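You operate a simulated robot arm through the tools that you are given. There is no shell and no other tool.

You are at the controls of a simulated robot arm. One attempt, no reset.

TASK
Dry dome eight in the dryer at 50 degrees, then turn the dial off.
Fine: drawer shut, wait till the display says DRY.

Only the result counts: the job must be done as asked and must still hold three seconds after the hand-in. Knocking over, shifting, dropping, spilling or breaking anything else fails it.

THE ROBOT
A 6-joint arm with a two-finger gripper, fixed in place. Base frame: the origin is on the floor under the middle of its stand, x ahead of it, y to its left, z up. Lengths are in m, angles in degrees, forces in N, time in s.
It reaches about 1.572 m from its shoulder. Its first joint turns from -166.0 to 166.0 degrees. Payload 2.45 kg.
The TCP is the grasp point between the finger pads, 0.02 m short of the fingertips. In the tool frame z runs along the fingers and y along their closing line. The gripper opens to 0.14 m; its body begins 0.168 m behind the TCP.
Orientation is that of the tool frame in the base frame, as [roll, pitch, yaw] about the fixed x, y, z axes, in that order (R = Rz(yaw) Ry(pitch) Rx(roll)). With the fingers straight down and closing along the base's y, the tool's x points along the base's -x, its y along +y and its z along -z.

THE INTERFACE
- The arm moves only by the tool servo_tool. Its arguments are lists of equal length, an entry for each row: "travel": the shift along the tool's x, y, z in m, a list of three; "delta_rot": the turn, a rotation vector about the tool's x, y, z in degrees, a list of three; "hand": the closure in counts, from 0 (fully open) to 255 (shut). In form: {"travel": [[tx, ty, tz], ...], "delta_rot": [[rx, ry, rz], ...], "hand": [hand, ...]}. A call has 1 to 20 rows; each row is the pose to reach, as a shift and turn from the pose commanded when the call began, along the tool's axes at that moment. Each row takes 0.2 s and may step no farther than 0.05 m and 8.6 degrees from the row before; otherwise, or with a gripper value out of range, the whole call is refused. A pose out of reach is approached as far as the arm can. The call stops where the force on the tool passes 80 N (or 10 N more than at its start, if that is more) or the arm is blocked; 0.2 s more then pass. Each finger travels about 0.045 m/s and halts on what it meets, pressing with about 23 N; the grip force reading is that of the motor and also rises with nothing between the fingers. The clock runs only during rows and for 0.2 s after the last one: add rows that repeat a pose to give the fingers time. The reply holds the time, the measured pose of the TCP, the force on the tool along the base axes, the opening and the grip force, in the units named above and with some noise, with the torque about the TCP (base axes, N m) and any sound that the robot's microphone picked up.
- Cameras (640 x 400 px; columns grow to the right, rows downward): "scene" is fixed at [0.2272, -0.4939, 1.5272]; the picture's right is [0.46, -0.89, 0.00], its down [-0.26, -0.14, -0.96] and it looks along [0.85, 0.44, -0.30] (base axes); focal length 281 px, centre (320, 200). "wrist" rides on the gripper at [0.078, 0.011, -0.209] in the tool frame; the picture's right is [-0.14, 0.99, 0.00], its down [-0.92, -0.13, -0.37] and it looks along [-0.36, -0.05, 0.93] (tool axes); focal length 280 px, centre (320, 200). There is no depth. A picture from a camera that has moved, and an enlarged one, comes with that camera's place and axes in the base frame and with its lens. The place of the scene camera against the robot may be out by one fixed shift of up to 0.012 m in any direction.
- capture(camera): a new picture of that camera. No time passes.
- inspect(camera, box): a new picture of the part [left, top, right, bottom] of that camera's present view, enlarged. No time passes.
- finish_job(): hands the job in; it is judged then, once.

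Places have to be worked out from the pictures, the camera data and where the tool is seen. Open the gripper and draw the arm clear of the work before you hand the job in, unless the task says otherwise.

The tools are called after "Request:" as name(argument=value, ...) on one line, values as JSON. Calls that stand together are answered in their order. servo_tool: Moves the arm, as the interface text tells. Its arguments: {"type":"object","properties":{"travel":{"type":"array","items":{"type":"array","items":{"type":"number"}}},"delta_rot":{"type":"array","items":{"type":"array","items":{"type":"number"}}},"hand":{"type":"array","items":{"type":"number"}}},"required":["travel","delta_rot","hand"]} The other tools are called the same way: capture (camera) takes a picture; inspect (camera, box) takes an enlarged picture of a part of a camera's view; finish_job () hands the job in.

At the start:

```text
clock: 0.0
eef_pos: [0.5208, -0.2199, 1.4631]
tool_rot: [-180.0, 0.0, 179.9]
contact_force: [0.5, -0.4, 0.5]
wrist_torque: [-0.01, -0.02, 0.01]
finger_gap: 0.1399
grasp_force: 0.0
```

scene: 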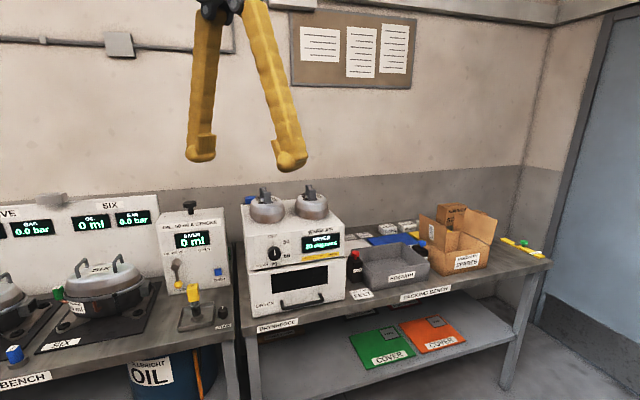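
wrist: 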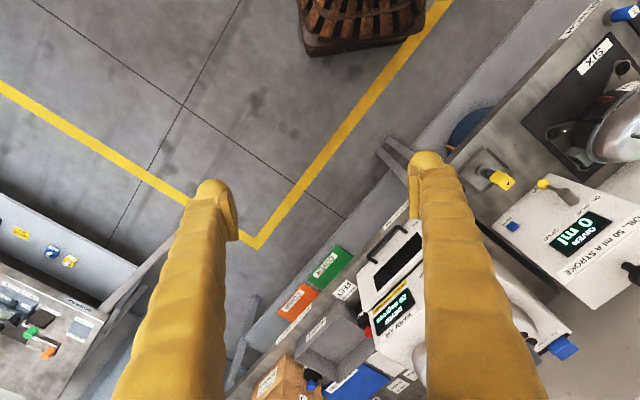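

I'll start by enlarging the key areas of the scene to read the labels and find the dome and dryer.

Request:
inspect(camera="scene", box=[220, 170, 380, 330])

Request:
inspect(camera="scene", box=[340, 190, 560, 310])

Request:
inspect(camera="scene", box=[0, 180, 240, 380])

Request:
inspect(camera="wrist", box=[240, 200, 640, 400])

Request:
inspect(camera="wrist", box=[0, 200, 160, 400])

Request:
inspect(camera="scene", box=[270, 10, 430, 90])

```text
2.50 times, centred on (300, 250) of scene
camera zoom: at [0.2272, -0.4939, 1.5272], right [0.46, -0.89, 0.0], down [-0.26, -0.14, -0.96], along [0.85, 0.44, -0.3], focal length 703 px, centre (370, 75)
```

zoom: 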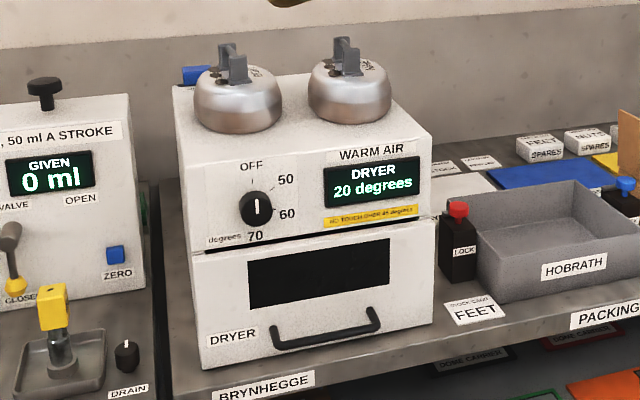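

```text
2.91 times, centred on (450, 250) of scene
camera zoom: at [0.2272, -0.4939, 1.5272], right [0.46, -0.89, 0.0], down [-0.26, -0.14, -0.96], along [0.85, 0.44, -0.3], focal length 818 px, centre (-58, 54)
```

zoom: 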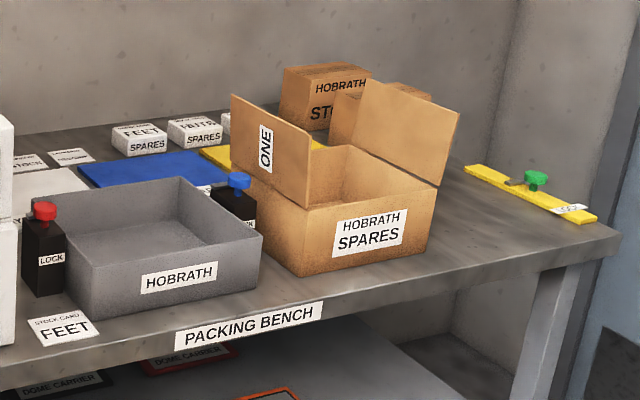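

```text
2.00 times, centred on (120, 280) of scene
camera zoom: at [0.2272, -0.4939, 1.5272], right [0.46, -0.89, 0.0], down [-0.26, -0.14, -0.96], along [0.85, 0.44, -0.3], focal length 562 px, centre (720, 40)
```

zoom: 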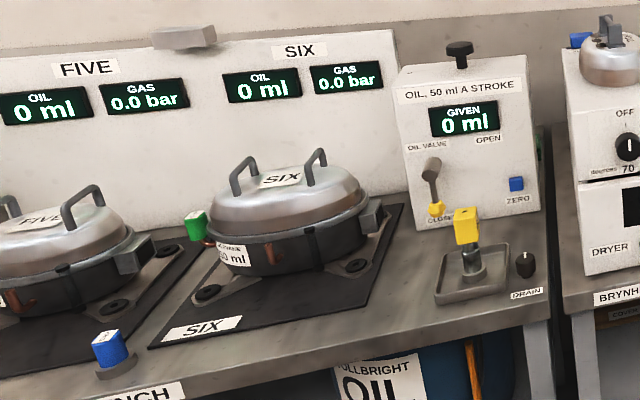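

```text
1.60 times, centred on (440, 300) of wrist
camera zoom: at [0.4425, -0.2093, 1.6714], right [0.14, 0.99, 0.0], down [0.92, -0.13, 0.37], along [0.36, -0.05, -0.93], focal length 449 px, centre (128, 40)
```

zoom: 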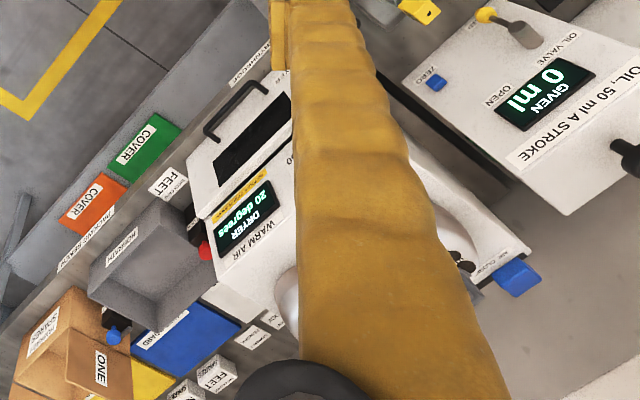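

```text
2.00 times, centred on (80, 300) of wrist
camera zoom: at [0.4425, -0.2093, 1.6714], right [0.14, 0.99, 0.0], down [0.92, -0.13, 0.37], along [0.36, -0.05, -0.93], focal length 561 px, centre (800, 0)
```

zoom: 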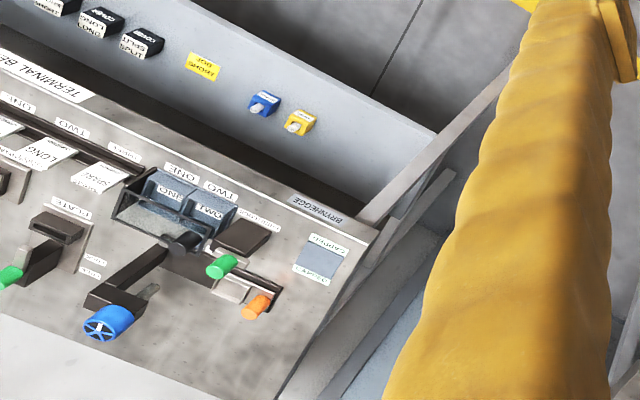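

```text
4.00 times, centred on (350, 50) of scene
camera zoom: at [0.2272, -0.4939, 1.5272], right [0.46, -0.89, 0.0], down [-0.26, -0.14, -0.96], along [0.85, 0.44, -0.3], focal length 1124 px, centre (200, 800)
```

zoom: 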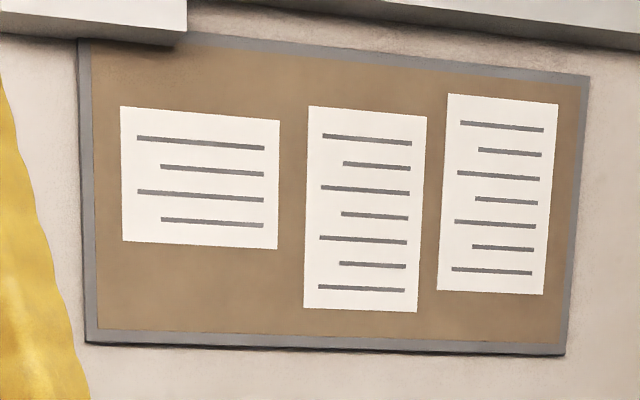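

The two domes on the dryer top carry small tags. I'll zoom in further on them and on the dryer's front panel.

Request:
inspect(camera="scene", box=[240, 180, 340, 230])

Request:
inspect(camera="scene", box=[265, 225, 355, 275])

Request:
inspect(camera="scene", box=[240, 255, 360, 335])

Request:
inspect(camera="scene", box=[300, 300, 500, 400])

Request:
inspect(camera="wrist", box=[330, 200, 430, 340])

Request:
inspect(camera="wrist", box=[500, 300, 600, 400])

```text
6.40 times, centred on (290, 205) of scene
camera zoom: at [0.2272, -0.4939, 1.5272], right [0.46, -0.89, 0.0], down [-0.26, -0.14, -0.96], along [0.85, 0.44, -0.3], focal length 1799 px, centre (512, 168)
```

zoom: 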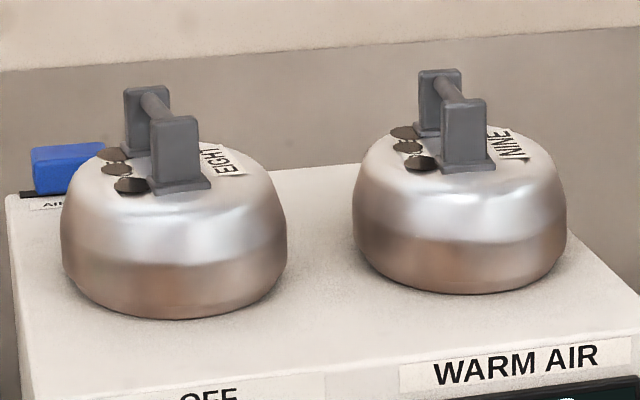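

```text
7.11 times, centred on (310, 250) of scene
camera zoom: at [0.2272, -0.4939, 1.5272], right [0.46, -0.89, 0.0], down [-0.26, -0.14, -0.96], along [0.85, 0.44, -0.3], focal length 1999 px, centre (391, -156)
```

zoom: 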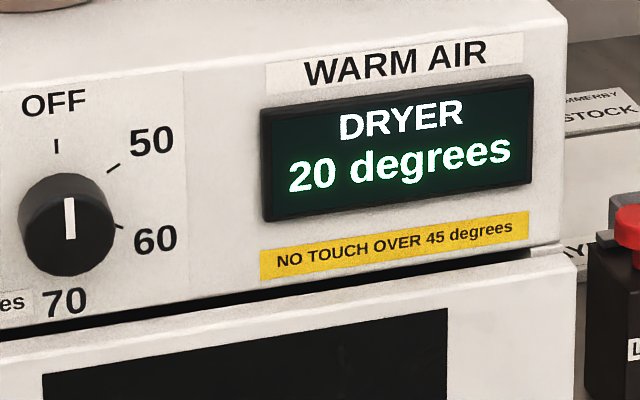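

```text
5.00 times, centred on (300, 295) of scene
camera zoom: at [0.2272, -0.4939, 1.5272], right [0.46, -0.89, 0.0], down [-0.26, -0.14, -0.96], along [0.85, 0.44, -0.3], focal length 1406 px, centre (420, -275)
```

zoom: 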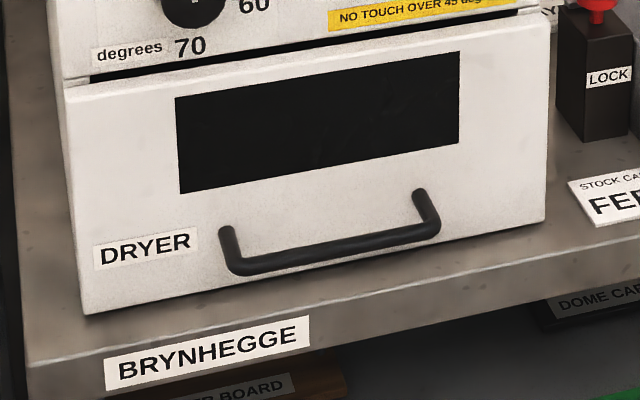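

```text
3.20 times, centred on (400, 350) of scene
camera zoom: at [0.2272, -0.4939, 1.5272], right [0.46, -0.89, 0.0], down [-0.26, -0.14, -0.96], along [0.85, 0.44, -0.3], focal length 900 px, centre (64, -280)
```

zoom: 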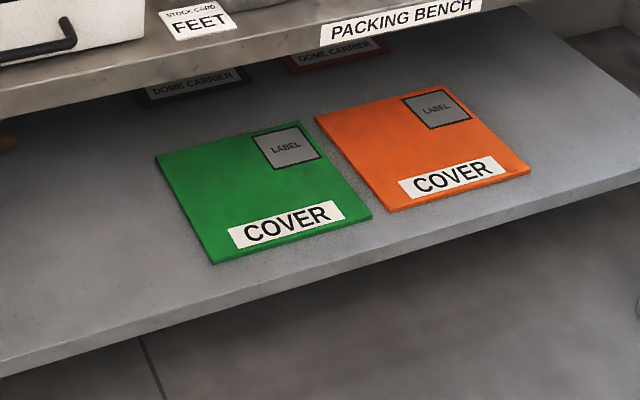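

```text
2.86 times, centred on (380, 270) of wrist
camera zoom: at [0.4425, -0.2093, 1.6714], right [0.14, 0.99, 0.0], down [0.92, -0.13, 0.37], along [0.36, -0.05, -0.93], focal length 801 px, centre (149, 0)
```

zoom: 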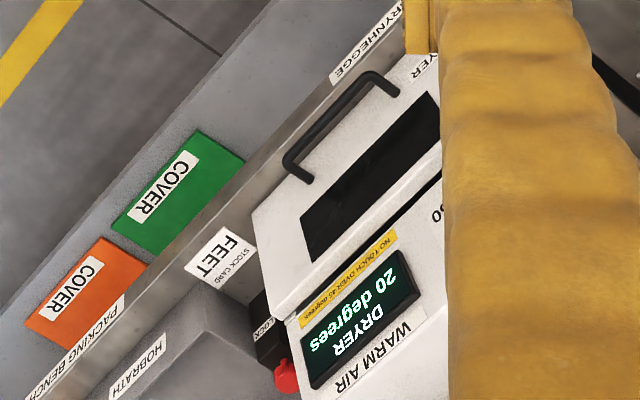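

```text
4.00 times, centred on (550, 350) of wrist
camera zoom: at [0.4425, -0.2093, 1.6714], right [0.14, 0.99, 0.0], down [0.92, -0.13, 0.37], along [0.36, -0.05, -0.93], focal length 1122 px, centre (-600, -400)
```

zoom: 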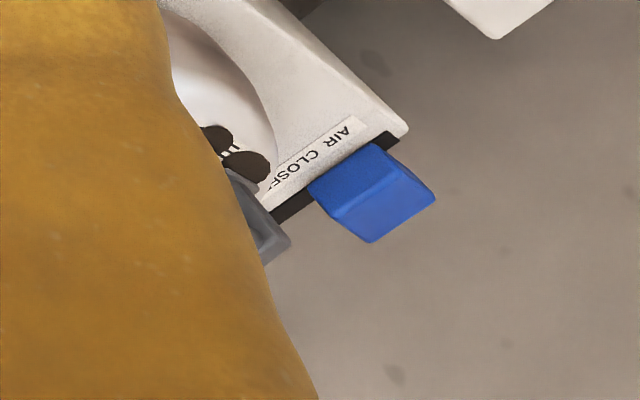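

Dome EIGHT is the left one on the dryer top, and the dryer front faces roughly (-0.7,-0.7). A blue slide marked AIR sits at the back-left. I'll bring the wrist camera round to the front of the dryer, well above everything, for a second view.

Request:
servo_tool(travel=[[-0.035, -0.01, 0.02], [-0.07, -0.02, 0.04], [-0.105, -0.03, 0.06], [-0.14, -0.04, 0.08], [-0.17, -0.05, 0.1], [-0.2, -0.06, 0.12], [-0.2, -0.06, 0.12]], delta_rot=[[0, 0, -7.5], [0, 0, -15], [0, 0, -22.5], [0, 0, -30], [0, 0, -37.5], [0, 0, -45], [0, 0, -45]], hand=[0, 0, 0, 0, 0, 0, 0])

```text
clock: 1.6
eef_pos: [0.7204, -0.2804, 1.3424]
tool_rot: [-179.9, 0.0, -134.9]
contact_force: [-0.3, -0.7, 0.0]
wrist_torque: [0.02, -0.03, 0.02]
finger_gap: 0.1399
grasp_force: 0.1
```

The arm is now in front of the dryer. I'll take wrist and scene views.

Request:
capture(camera="wrist")

Request:
capture(camera="scene")

```text
taken
camera wrist: at [0.6578, -0.3276, 1.5512], right [-0.6, 0.8, 0.0], down [0.74, 0.56, 0.37], along [0.29, 0.22, -0.93], focal length 280 px, centre (320, 200)
```

wrist: 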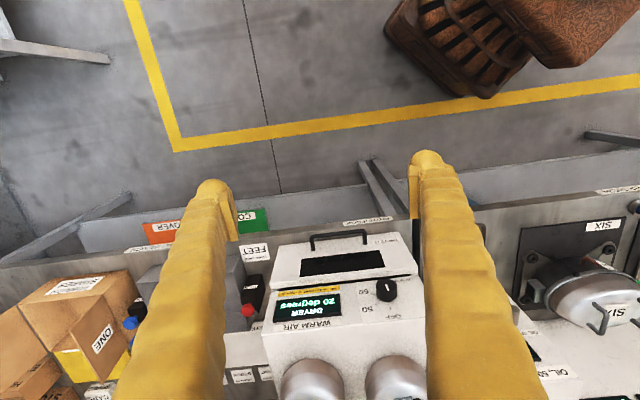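

```text
taken
```

scene: 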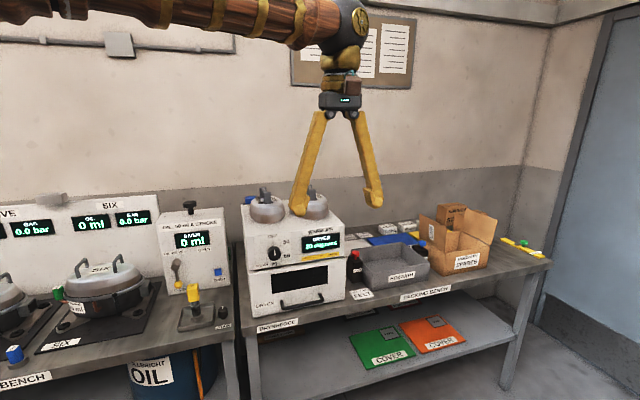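

Now I'll enlarge the dryer in both views to triangulate its main points.

Request:
inspect(camera="wrist", box=[240, 210, 450, 400])

Request:
inspect(camera="wrist", box=[360, 270, 420, 310])

Request:
inspect(camera="scene", box=[235, 180, 355, 340])

```text
2.11 times, centred on (345, 305) of wrist
camera zoom: at [0.6578, -0.3276, 1.5512], right [-0.6, 0.8, 0.0], down [0.74, 0.56, 0.37], along [0.29, 0.22, -0.93], focal length 590 px, centre (267, -21)
```

zoom: 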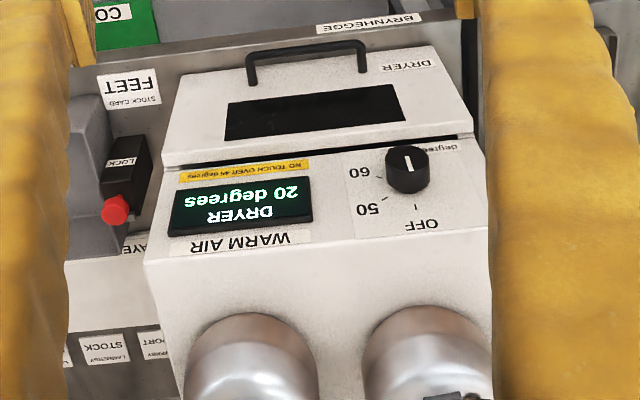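

```text
10.00 times, centred on (390, 290) of wrist
camera zoom: at [0.6578, -0.3276, 1.5512], right [-0.6, 0.8, 0.0], down [0.74, 0.56, 0.37], along [0.29, 0.22, -0.93], focal length 2804 px, centre (-380, -700)
```

zoom: 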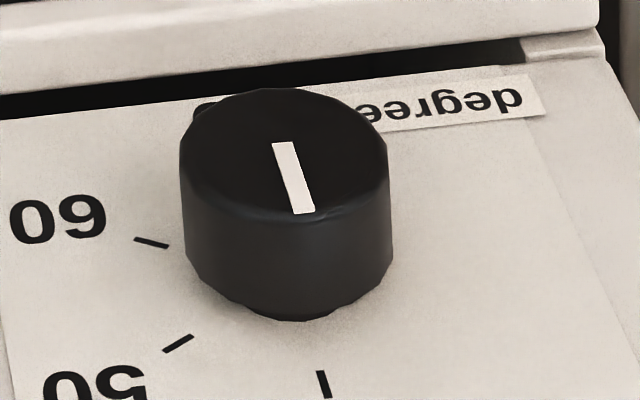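

```text
2.50 times, centred on (295, 260) of scene
camera zoom: at [0.2272, -0.4939, 1.5272], right [0.46, -0.89, 0.0], down [-0.26, -0.14, -0.96], along [0.85, 0.44, -0.3], focal length 703 px, centre (382, 50)
```

zoom: 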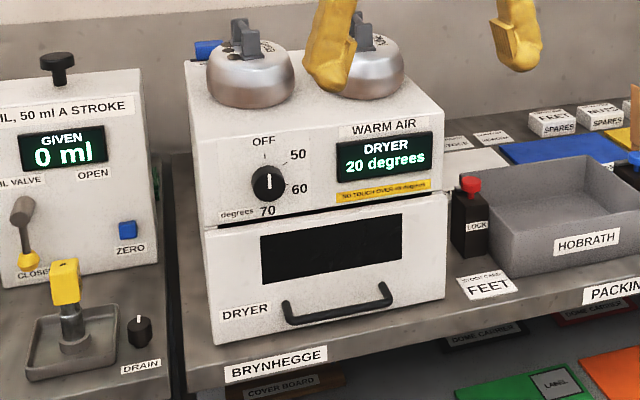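

The dryer's inward direction is about 43° and the dial is near (0.87, 0.0, 1.09). I need a second wrist view, from higher up and closer to the domes, to triangulate them and the AIR slide.

Request:
servo_tool(travel=[[0, 0, -0.04], [0, 0, -0.08], [-0.03, 0.012, -0.1], [-0.07, 0.025, -0.1], [-0.11, 0.04, -0.1], [-0.15, 0.055, -0.1], [-0.191, 0.07, -0.1], [-0.191, 0.07, -0.1]], delta_rot=[[0, 0, 0], [0, 0, 0], [0, 0, 0], [0, 0, 0], [0, 0, 0], [0, 0, 0], [0, 0, 0], [0, 0, 0]], hand=[0, 0, 0, 0, 0, 0, 0, 0])

Request:
capture(camera="wrist")

Request:
inspect(camera="wrist", box=[230, 150, 430, 350])

```text
clock: 3.4
eef_pos: [0.8068, -0.0955, 1.4423]
tool_rot: [-180.0, 0.0, -135.0]
contact_force: [-0.4, -0.1, 0.5]
wrist_torque: [0.04, 0.01, 0.0]
finger_gap: 0.1402
grasp_force: 0.1
```

```text
taken
camera wrist: at [0.7431, -0.1431, 1.6512], right [-0.6, 0.8, 0.0], down [0.74, 0.56, 0.37], along [0.29, 0.22, -0.93], focal length 280 px, centre (320, 200)
```

wrist: 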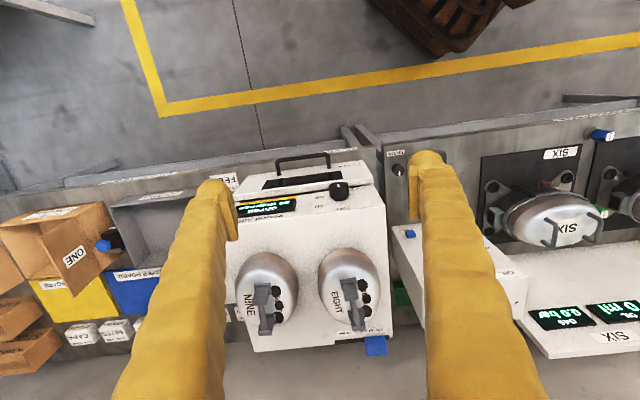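

```text
2.00 times, centred on (330, 250) of wrist
camera zoom: at [0.7431, -0.1431, 1.6512], right [-0.6, 0.8, 0.0], down [0.74, 0.56, 0.37], along [0.29, 0.22, -0.93], focal length 561 px, centre (300, 100)
```

zoom: 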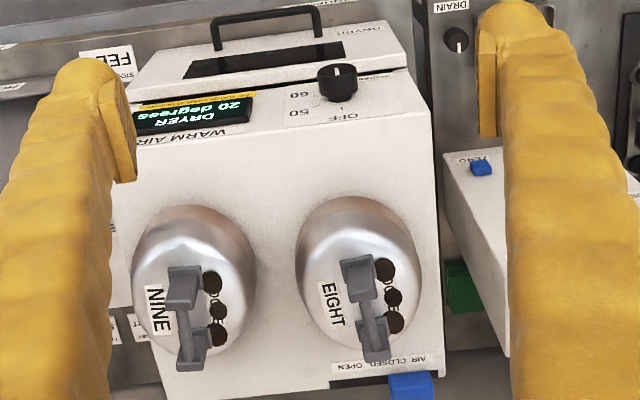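

The AIR slide reads "CLOSED OPEN"; I'll zoom in on it and on dome eight.

Request:
inspect(camera="wrist", box=[330, 310, 410, 360])

Request:
inspect(camera="wrist", box=[310, 240, 400, 340])

Request:
inspect(camera="wrist", box=[250, 140, 370, 215])

```text
8.00 times, centred on (370, 335) of wrist
camera zoom: at [0.7431, -0.1431, 1.6512], right [-0.6, 0.8, 0.0], down [0.74, 0.56, 0.37], along [0.29, 0.22, -0.93], focal length 2243 px, centre (-80, -880)
```

zoom: 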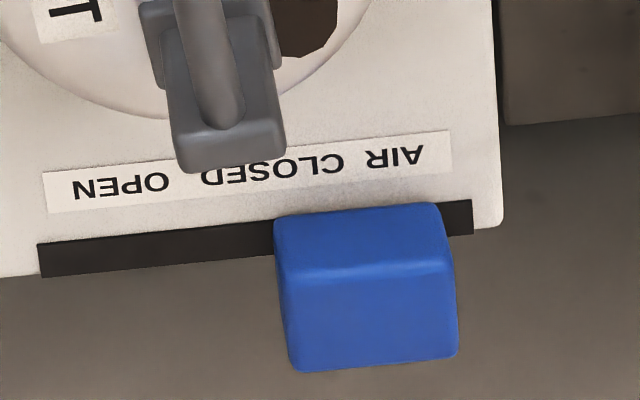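

```text
4.00 times, centred on (355, 290) of wrist
camera zoom: at [0.7431, -0.1431, 1.6512], right [-0.6, 0.8, 0.0], down [0.74, 0.56, 0.37], along [0.29, 0.22, -0.93], focal length 1122 px, centre (180, -160)
```

zoom: 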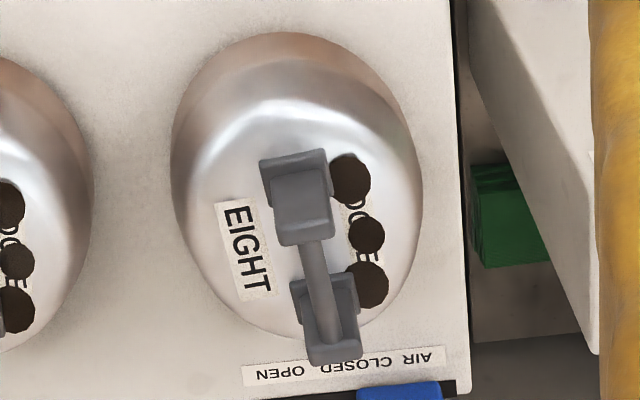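

```text
5.33 times, centred on (310, 178) of wrist
camera zoom: at [0.7431, -0.1431, 1.6512], right [-0.6, 0.8, 0.0], down [0.74, 0.56, 0.37], along [0.29, 0.22, -0.93], focal length 1495 px, centre (373, 320)
```

zoom: 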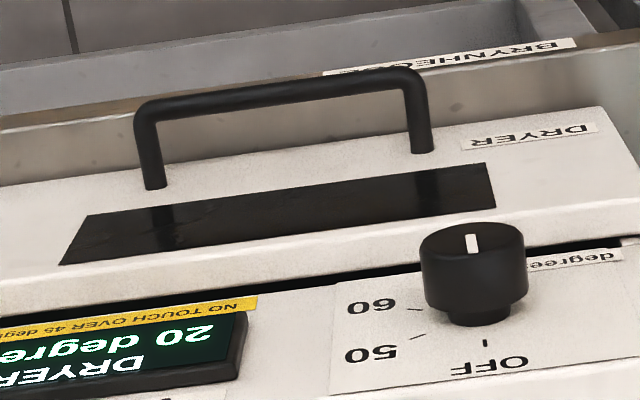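

Display, dial and both domes triangulate consistently: the drawer handle bar is near (0.91,-0.08,0.895) and the dial cap near (0.872,0.003,1.086). Next I come down in front of the dryer, tilting the tool 45°, to a pose about 0.13 m short of the drawer handle.

Request:
servo_tool(travel=[[0, -0.005, 0.038], [0, -0.01, 0.076], [0, -0.015, 0.114], [0, -0.02, 0.152], [0, -0.025, 0.19], [0, -0.03, 0.228], [0.0, -0.035, 0.266], [0.0, -0.04, 0.304], [0.0, -0.045, 0.342], [0.0, -0.05, 0.38], [0.005, -0.055, 0.418], [0.005, -0.06, 0.455], [0.005, -0.06, 0.455]], delta_rot=[[0, 0, 0], [0, -5, 0], [0, -10, 0], [0, -15, 0], [0, -20, 0], [0, -25, 0], [0, -30, 0], [0, -35, 0], [0, -40, 0], [0, -45, 0], [0, -45, 0], [0, -45, 0], [0, -45, 0]], hand=[0, 0, 0, 0, 0, 0, 0, 0, 0, 0, 0, 0, 0])

Request:
capture(camera="wrist")

Request:
capture(camera="scene")

```text
clock: 6.2
eef_pos: [0.8447, -0.141, 0.9865]
tool_rot: [179.9, 45.0, -135.0]
contact_force: [0.3, -0.9, 0.4]
wrist_torque: [0.01, 0.0, -0.01]
finger_gap: 0.1401
grasp_force: 0.1
```

```text
taken
camera wrist: at [0.6941, -0.277, 1.0791], right [-0.63, 0.77, 0.1], down [0.37, 0.19, 0.91], along [0.68, 0.61, -0.4], focal length 280 px, centre (320, 200)
```

wrist: 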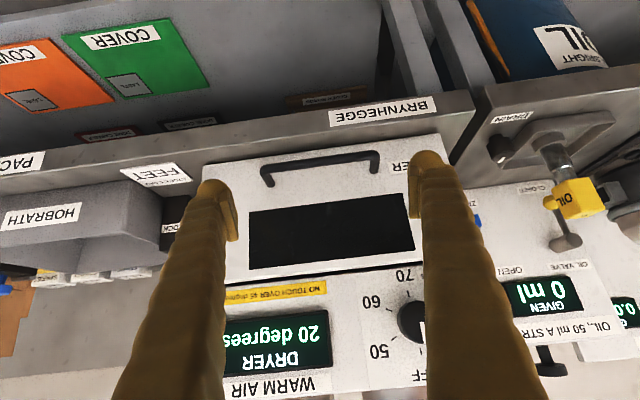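

```text
taken
```

scene: 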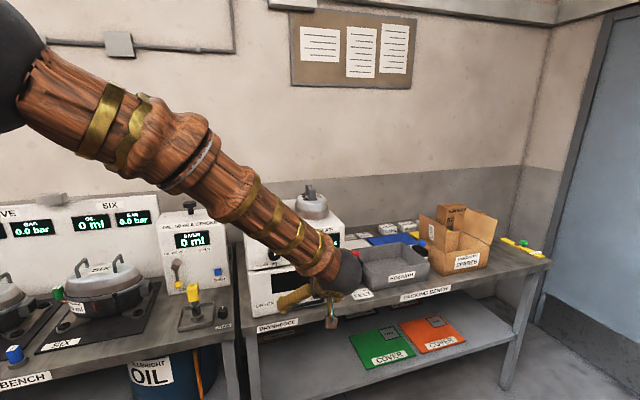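

The handle bar is centred in the wrist view. I'll zoom in for its exact direction and distance.

Request:
inspect(camera="wrist", box=[230, 130, 410, 230])

Request:
inspect(camera="wrist", box=[200, 260, 460, 400])

```text
3.56 times, centred on (320, 180) of wrist
camera zoom: at [0.6941, -0.277, 1.0791], right [-0.63, 0.77, 0.1], down [0.37, 0.19, 0.91], along [0.68, 0.61, -0.4], focal length 997 px, centre (320, 271)
```

zoom: 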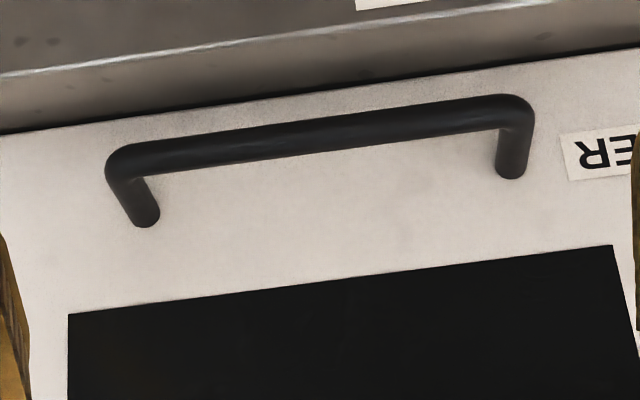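

```text
2.46 times, centred on (330, 330) of wrist
camera zoom: at [0.6941, -0.277, 1.0791], right [-0.63, 0.77, 0.1], down [0.37, 0.19, 0.91], along [0.68, 0.61, -0.4], focal length 690 px, centre (295, -120)
```

zoom: 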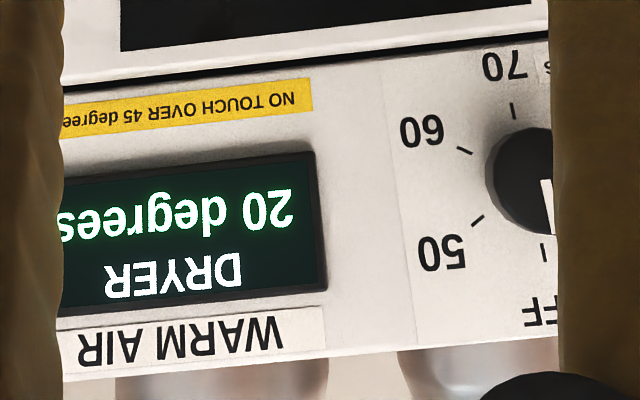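

The handle bar is about 12 mm thick and stands about 34 mm off the drawer face, and the inward direction is about 44.2°. Before reaching in I want to see how thick the fingertips are.

Request:
inspect(camera="wrist", box=[180, 140, 260, 260])

Request:
inspect(camera="wrist", box=[390, 130, 480, 250])

Request:
inspect(camera="scene", box=[240, 250, 380, 340])

```text
3.33 times, centred on (220, 200) of wrist
camera zoom: at [0.6941, -0.277, 1.0791], right [-0.63, 0.77, 0.1], down [0.37, 0.19, 0.91], along [0.68, 0.61, -0.4], focal length 935 px, centre (653, 200)
```

zoom: 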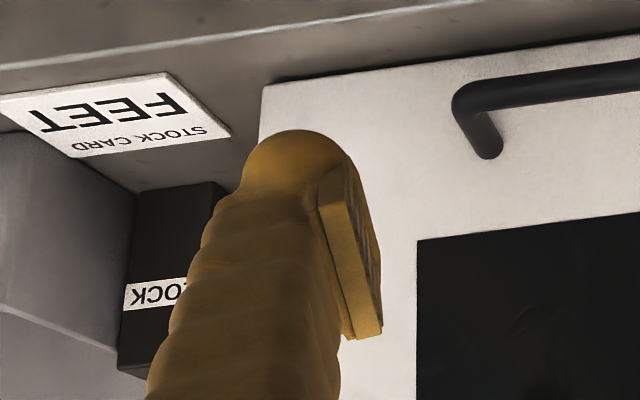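

```text
3.33 times, centred on (435, 190) of wrist
camera zoom: at [0.6941, -0.277, 1.0791], right [-0.63, 0.77, 0.1], down [0.37, 0.19, 0.91], along [0.68, 0.61, -0.4], focal length 935 px, centre (-63, 233)
```

zoom: 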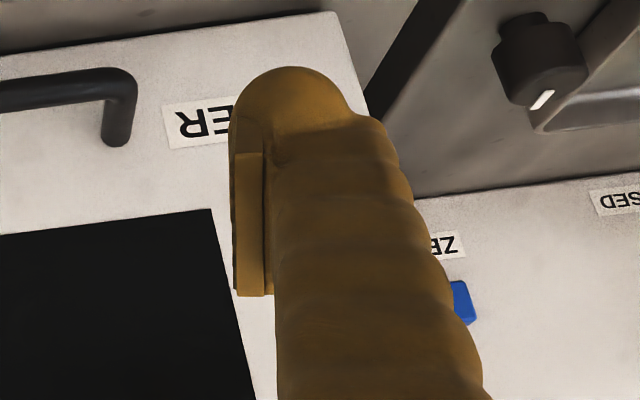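

```text
4.44 times, centred on (310, 295) of scene
camera zoom: at [0.2272, -0.4939, 1.5272], right [0.46, -0.89, 0.0], down [-0.26, -0.14, -0.96], along [0.85, 0.44, -0.3], focal length 1249 px, centre (364, -222)
```

zoom: 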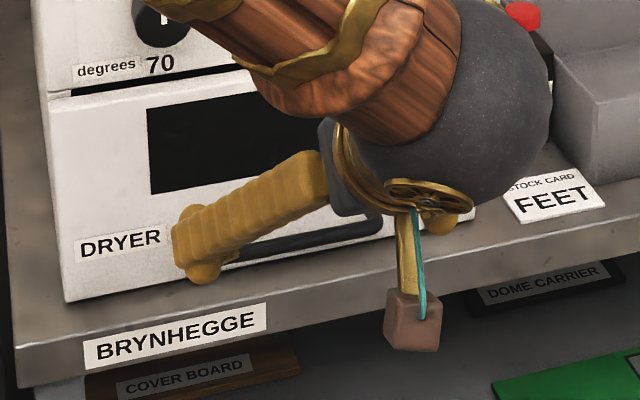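

The fingertips are about 30 mm thick, so gripping behind the bar would be tight. Hooking behind it with the closed fingers at 45° should fit, with about 5 mm clearance each side. I'll close the fingers, move halfway in with an upward offset, and then re-measure the bar.

Request:
servo_tool(travel=[[-0.015, 0, 0.0], [-0.03, 0, 0.02], [-0.03, 0, 0.04], [-0.03, 0, 0.06], [-0.03, 0, 0.06], [-0.03, 0, 0.06], [-0.03, 0, 0.06], [-0.03, 0, 0.06], [-0.03, 0, 0.06]], delta_rot=[[0, 0, 0], [0, 0, 0], [0, 0, 0], [0, 0, 0], [0, 0, 0], [0, 0, 0], [0, 0, 0], [0, 0, 0], [0, 0, 0]], hand=[255, 255, 255, 255, 255, 255, 255, 255, 255])

Request:
capture(camera="wrist")

Request:
inspect(camera="wrist", box=[220, 100, 420, 260])

Request:
inspect(camera="scene", box=[240, 250, 380, 340])

```text
clock: 8.2
eef_pos: [0.8902, -0.0966, 0.9644]
tool_rot: [179.9, 45.0, -135.0]
contact_force: [0.3, -1.1, 0.3]
wrist_torque: [0.01, 0.01, -0.01]
finger_gap: 0.0
grasp_force: 22.9
```

```text
taken
camera wrist: at [0.7386, -0.2326, 1.0575], right [-0.63, 0.77, 0.1], down [0.37, 0.19, 0.91], along [0.68, 0.61, -0.4], focal length 280 px, centre (320, 200)
```

wrist: 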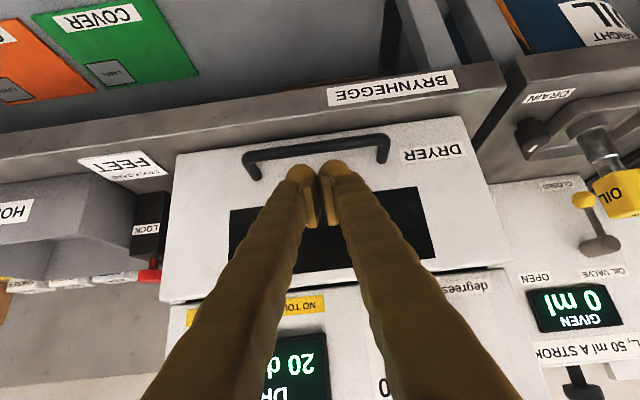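

```text
2.50 times, centred on (320, 180) of wrist
camera zoom: at [0.7386, -0.2326, 1.0575], right [-0.63, 0.77, 0.1], down [0.37, 0.19, 0.91], along [0.68, 0.61, -0.4], focal length 701 px, centre (320, 250)
```

zoom: 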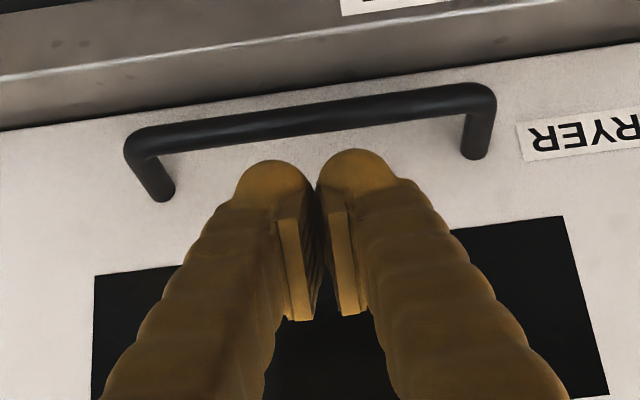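

```text
4.44 times, centred on (310, 295) of scene
camera zoom: at [0.2272, -0.4939, 1.5272], right [0.46, -0.89, 0.0], down [-0.26, -0.14, -0.96], along [0.85, 0.44, -0.3], focal length 1249 px, centre (364, -222)
```

zoom: 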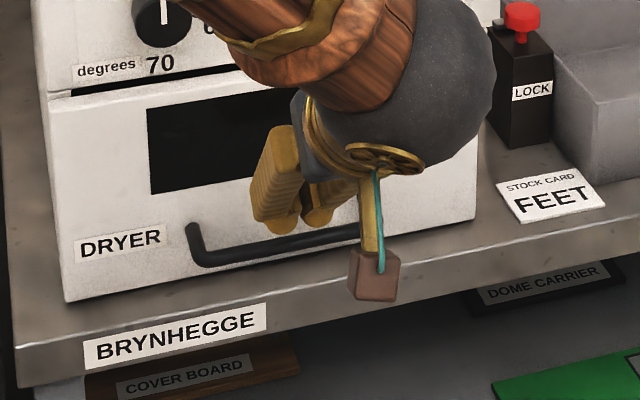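

The bar works out at (0.913,-0.076,0.898), which is 25 mm to the tool's +x and 68 mm ahead. I'll slide the closed fingers in behind the bar.

Request:
servo_tool(travel=[[0, 0, 0.02], [0, 0, 0.04], [0, 0, 0.055], [0, 0, 0.063], [0, 0, 0.063]], delta_rot=[[0, 0, 0], [0, 0, 0], [0, 0, 0], [0, 0, 0], [0, 0, 0]], hand=[255, 255, 255, 255, 255])

Request:
inspect(camera="wrist", box=[220, 80, 420, 240])

Request:
inspect(camera="scene", box=[240, 250, 380, 340])

```text
clock: 9.4
eef_pos: [0.9218, -0.0659, 0.921]
tool_rot: [179.9, 45.0, -135.1]
contact_force: [-2.1, -3.5, 4.2]
wrist_torque: [0.03, -0.09, -0.01]
finger_gap: 0.0061
grasp_force: 29.9
```

```text
2.50 times, centred on (320, 160) of wrist
camera zoom: at [0.7704, -0.2016, 1.014], right [-0.63, 0.77, 0.1], down [0.37, 0.19, 0.91], along [0.68, 0.61, -0.4], focal length 701 px, centre (320, 300)
```

zoom: 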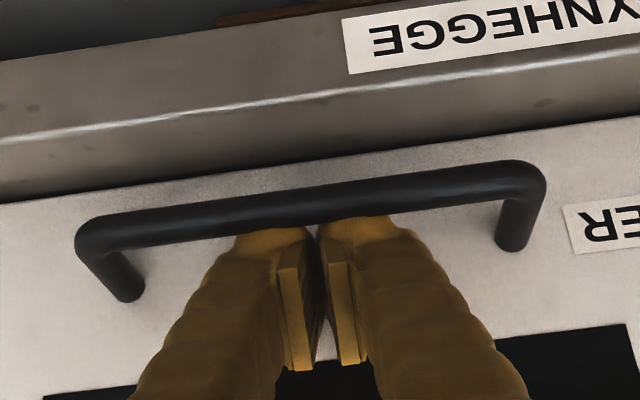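

```text
4.44 times, centred on (310, 295) of scene
camera zoom: at [0.2272, -0.4939, 1.5272], right [0.46, -0.89, 0.0], down [-0.26, -0.14, -0.96], along [0.85, 0.44, -0.3], focal length 1249 px, centre (364, -222)
```

zoom: 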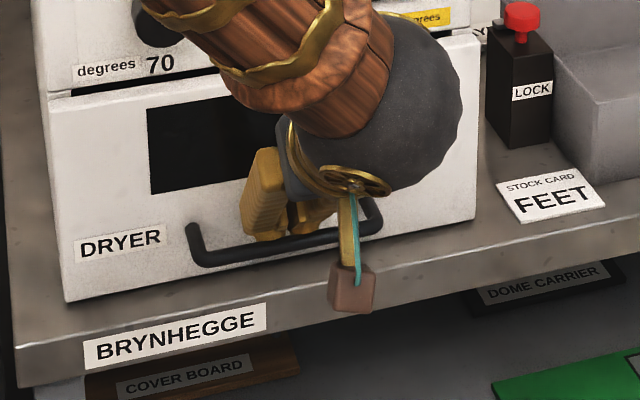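

The fingertips are behind the bar with only about 5 N of light contact. I'll lower them 6 mm for a better hook and start the pull gently along the outward direction.

Request:
servo_tool(travel=[[0.002, 0, 0.002], [0.0042, 0, 0.0042], [0.0077, 0, 0.0007], [0.0112, 0.0001, -0.0028], [0.0183, 0.0003, -0.01], [0.0254, 0.0004, -0.017], [0.0254, 0.0004, -0.017]], delta_rot=[[0, 0, 0], [0, 0, 0], [0, 0, 0], [0, 0, 0], [0, 0, 0], [0, 0, 0], [0, 0, 0]], hand=[255, 255, 255, 255, 255, 255, 255])

Request:
capture(camera="wrist")

Request:
inspect(camera="scene", box=[240, 230, 380, 340])

```text
clock: 11.0
eef_pos: [0.9004, -0.0863, 0.9184]
tool_rot: [-179.7, 45.1, -134.9]
contact_force: [12.3, -9.5, 70.4]
wrist_torque: [0.91, -1.14, -0.1]
finger_gap: 0.006
grasp_force: 29.2
```

```text
taken
camera wrist: at [0.7493, -0.2224, 1.0098], right [-0.63, 0.77, 0.1], down [0.36, 0.19, 0.91], along [0.69, 0.61, -0.4], focal length 280 px, centre (320, 200)
```

wrist: 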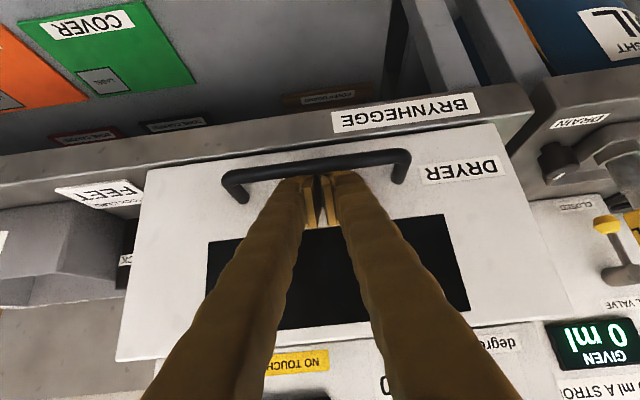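

```text
3.64 times, centred on (310, 285) of scene
camera zoom: at [0.2272, -0.4939, 1.5272], right [0.46, -0.89, 0.0], down [-0.26, -0.14, -0.96], along [0.85, 0.44, -0.3], focal length 1022 px, centre (356, -109)
```

zoom: 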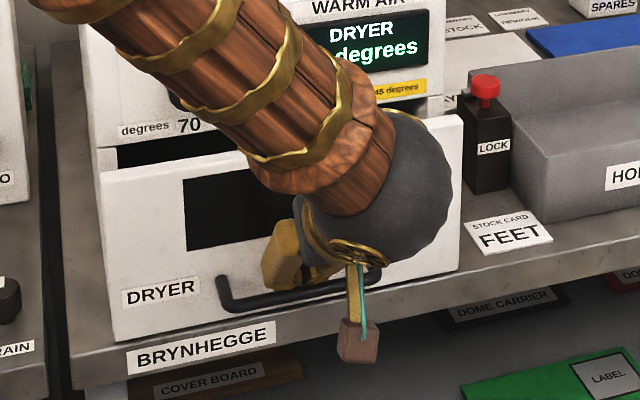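

The drawer has started to open, but the fingers are pressing down on the bar with about 70 N. I'll zoom in to see exactly where the bar is now relative to the tips.

Request:
inspect(camera="wrist", box=[200, 110, 440, 260])

Request:
inspect(camera="scene", box=[280, 275, 350, 325])

```text
2.67 times, centred on (320, 185) of wrist
camera zoom: at [0.7493, -0.2224, 1.0098], right [-0.63, 0.77, 0.1], down [0.36, 0.19, 0.91], along [0.69, 0.61, -0.4], focal length 748 px, centre (320, 240)
```

zoom: 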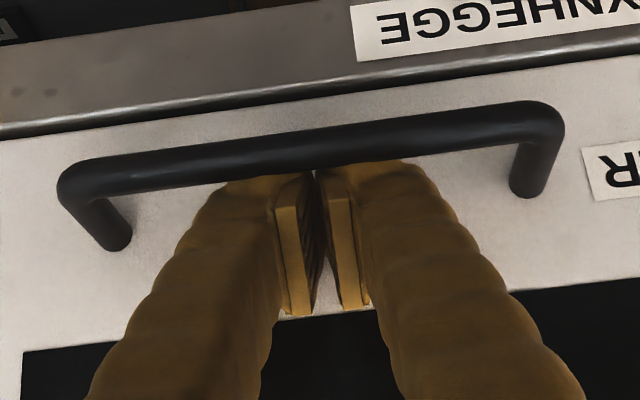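

```text
8.00 times, centred on (315, 300) of scene
camera zoom: at [0.2272, -0.4939, 1.5272], right [0.46, -0.89, 0.0], down [-0.26, -0.14, -0.96], along [0.85, 0.44, -0.3], focal length 2249 px, centre (360, -600)
```

zoom: 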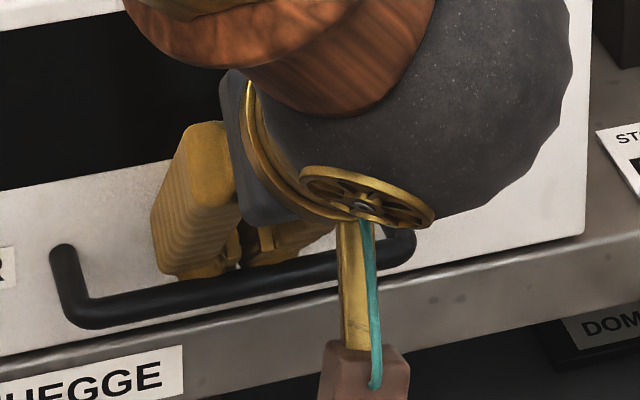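

The bar sits against the finger side (about 23 mm from the finger axis), so the hook is good but over-pressed downward. I'll relieve it by raising 3 mm and keep pulling outward.

Request:
servo_tool(travel=[[-0.0021, 0, -0.0021], [0.005, 0.0002, -0.0092], [0.012, 0.0003, -0.0162], [0.0262, 0.0006, -0.0304], [0.0403, 0.0008, -0.0445], [0.0545, 0.0011, -0.0587], [0.0686, 0.0014, -0.0728], [0.0828, 0.0017, -0.087], [0.0828, 0.0017, -0.087]], delta_rot=[[0, 0, 0], [0, 0, 0], [0, 0, 0], [0, 0, 0], [0, 0, 0], [0, 0, 0], [0, 0, 0], [0, 0, 0], [0, 0, 0]], hand=[255, 255, 255, 255, 255, 255, 255, 255, 255])

Request:
capture(camera="wrist")

Request:
capture(camera="scene")

```text
clock: 13.0
eef_pos: [0.814, -0.1717, 0.9174]
tool_rot: [-179.9, 45.0, -135.0]
contact_force: [41.4, -45.3, 1.8]
wrist_torque: [0.35, -1.21, -0.42]
finger_gap: 0.0062
grasp_force: 29.9
```

```text
taken
camera wrist: at [0.6628, -0.3067, 1.0106], right [-0.63, 0.77, 0.1], down [0.37, 0.19, 0.91], along [0.68, 0.61, -0.4], focal length 280 px, centre (320, 200)
```

wrist: 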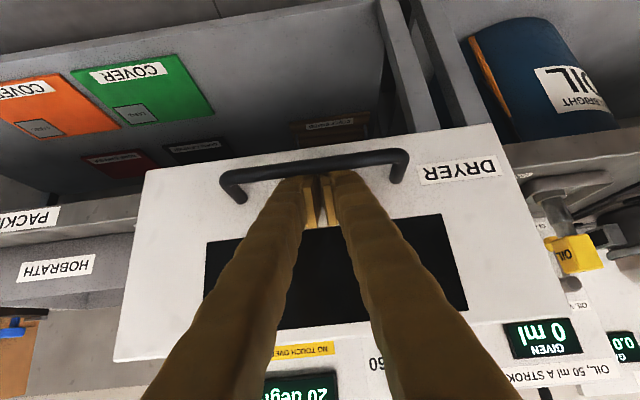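

```text
taken
```

scene: 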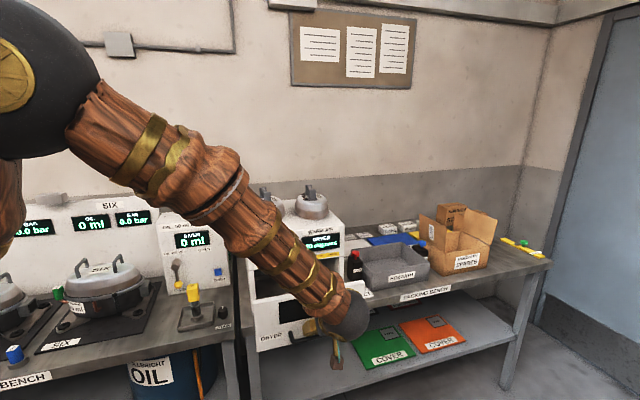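

The drawer is sliding out well. The sideways load shows the true pull direction is nearer 45°, so I'll shift 3 mm to relieve it and keep pulling outward in small steps until it stops.

Request:
servo_tool(travel=[[0, -0.0015, 0], [0.0, -0.003, 0.0], [0.0071, -0.003, -0.0071], [0.0141, -0.003, -0.0141], [0.0212, -0.003, -0.0212], [0.0283, -0.003, -0.0283], [0.0354, -0.003, -0.0354], [0.0424, -0.003, -0.0424], [0.0424, -0.003, -0.0424]], delta_rot=[[0, 0, 0], [0, 0, 0], [0, 0, 0], [0, 0, 0], [0, 0, 0], [0, 0, 0], [0, 0, 0], [0, 0, 0], [0, 0, 0]], hand=[255, 255, 255, 255, 255, 255, 255, 255, 255])

Request:
capture(camera="wrist")

Request:
capture(camera="scene")

```text
clock: 15.0
eef_pos: [0.7739, -0.2136, 0.9186]
tool_rot: [179.8, 44.9, -135.0]
contact_force: [-33.2, 35.0, -6.1]
wrist_torque: [1.0, -0.32, 0.31]
finger_gap: 0.006
grasp_force: 29.6
```

```text
taken
camera wrist: at [0.6219, -0.3487, 1.0108], right [-0.63, 0.77, 0.1], down [0.37, 0.19, 0.91], along [0.68, 0.61, -0.4], focal length 280 px, centre (320, 200)
```

wrist: 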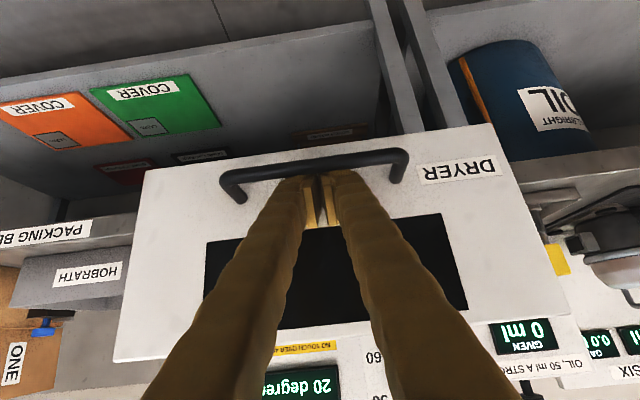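

```text
taken
```

scene: 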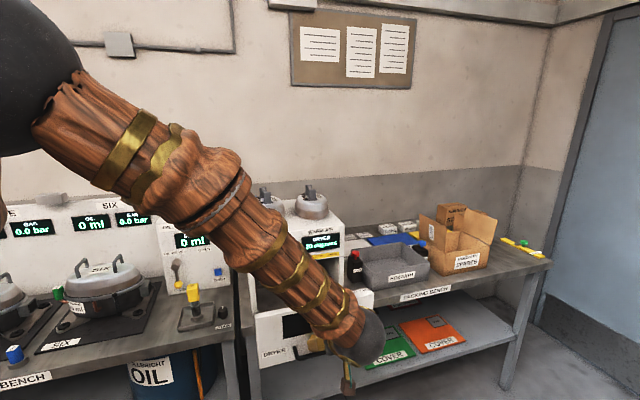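

The drawer is open about 0.21 m, which should be ample for the dome. I'll relieve the side load, unhook by backing off along the tool axis, then rise to look inside.

Request:
servo_tool(travel=[[0, 0.0015, 0], [-0.004, 0.0015, 0], [-0.006, 0.0015, -0.015], [-0.006, 0.0015, -0.04], [-0.006, 0.0015, -0.07], [-0.006, 0.0015, -0.1], [-0.006, 0.0015, -0.1]], delta_rot=[[0, 0, 0], [0, 0, 0], [0, 0, 0], [0, 0, 0], [0, 0, 0], [0, 0, 0], [0, 0, 0]], hand=[255, 255, 255, 255, 255, 255, 255])

Request:
capture(camera="wrist")

```text
clock: 16.6
eef_pos: [0.7261, -0.2602, 0.9945]
tool_rot: [180.0, 45.1, -135.1]
contact_force: [-0.1, -0.3, 0.2]
wrist_torque: [-0.01, -0.02, 0.0]
finger_gap: 0.0
grasp_force: 29.7
```

```text
taken
camera wrist: at [0.5744, -0.3965, 1.0868], right [-0.63, 0.77, 0.1], down [0.37, 0.19, 0.91], along [0.68, 0.61, -0.4], focal length 280 px, centre (320, 200)
```

wrist: 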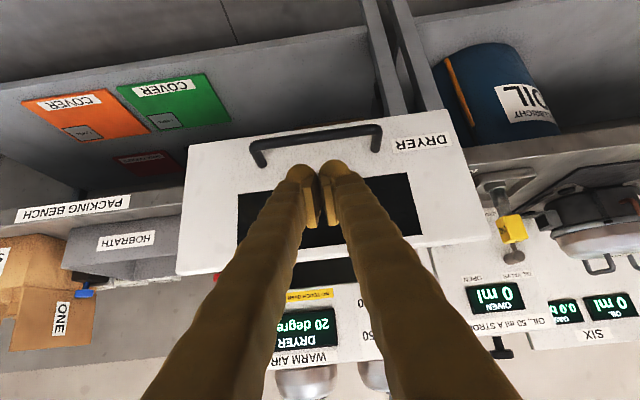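

The fingers are clear of the handle and the drawer stayed put. I'll go up 0.44 m while returning the tool to vertical and opening the fingers, for a view into the drawer and of the domes.

Request:
servo_tool(travel=[[-0.0283, 0, -0.0283], [-0.0566, 0, -0.0566], [-0.0849, 0, -0.0849], [-0.1131, 0, -0.1131], [-0.1414, 0, -0.1414], [-0.1697, 0, -0.1697], [-0.198, 0, -0.198], [-0.2263, 0, -0.2263], [-0.2546, 0, -0.2546], [-0.2828, 0, -0.2828], [-0.3111, 0, -0.3111], [-0.3111, 0, -0.3111]], delta_rot=[[0, 0, 0], [0, 0, 0], [0, 5, 0], [0, 10, 0], [0, 15, 0], [0, 20, 0], [0, 25, 0], [0, 30, 0], [0, 35, 0], [0, 40, 0], [0, 45, 0], [0, 45, 0]], hand=[0, 0, 0, 0, 0, 0, 0, 0, 0, 0, 0, 0])

Request:
capture(camera="wrist")

Request:
inspect(camera="wrist", box=[210, 140, 430, 300])

Request:
capture(camera="scene")

```text
clock: 19.2
eef_pos: [0.7257, -0.262, 1.4343]
tool_rot: [-179.9, -0.2, -135.2]
contact_force: [-0.8, -0.4, 0.3]
wrist_torque: [-0.03, 0.03, 0.03]
finger_gap: 0.1399
grasp_force: 0.0
```

```text
taken
camera wrist: at [0.662, -0.3083, 1.6433], right [-0.6, 0.8, 0.0], down [0.74, 0.56, 0.37], along [0.29, 0.22, -0.93], focal length 280 px, centre (320, 200)
```

wrist: 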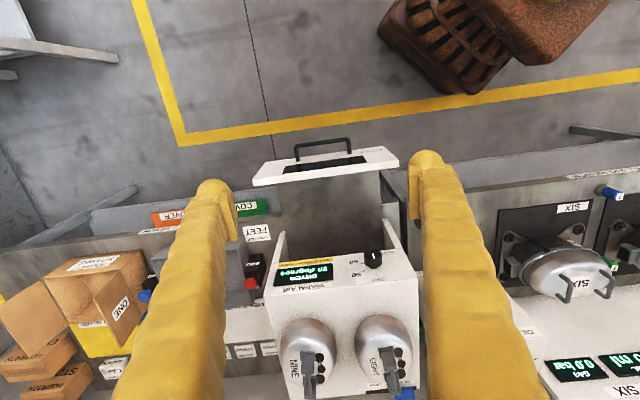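

```text
2.50 times, centred on (320, 220) of wrist
camera zoom: at [0.662, -0.3083, 1.6433], right [-0.6, 0.8, 0.0], down [0.74, 0.56, 0.37], along [0.29, 0.22, -0.93], focal length 701 px, centre (320, 150)
```

zoom: 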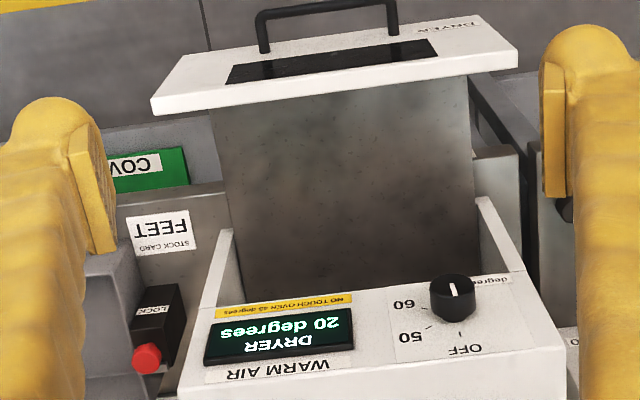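

```text
taken
```

scene: 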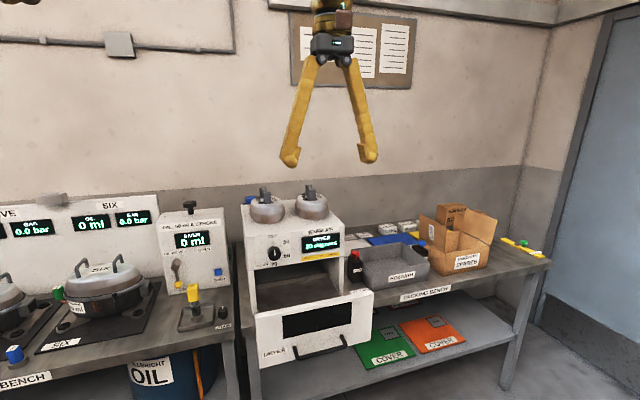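

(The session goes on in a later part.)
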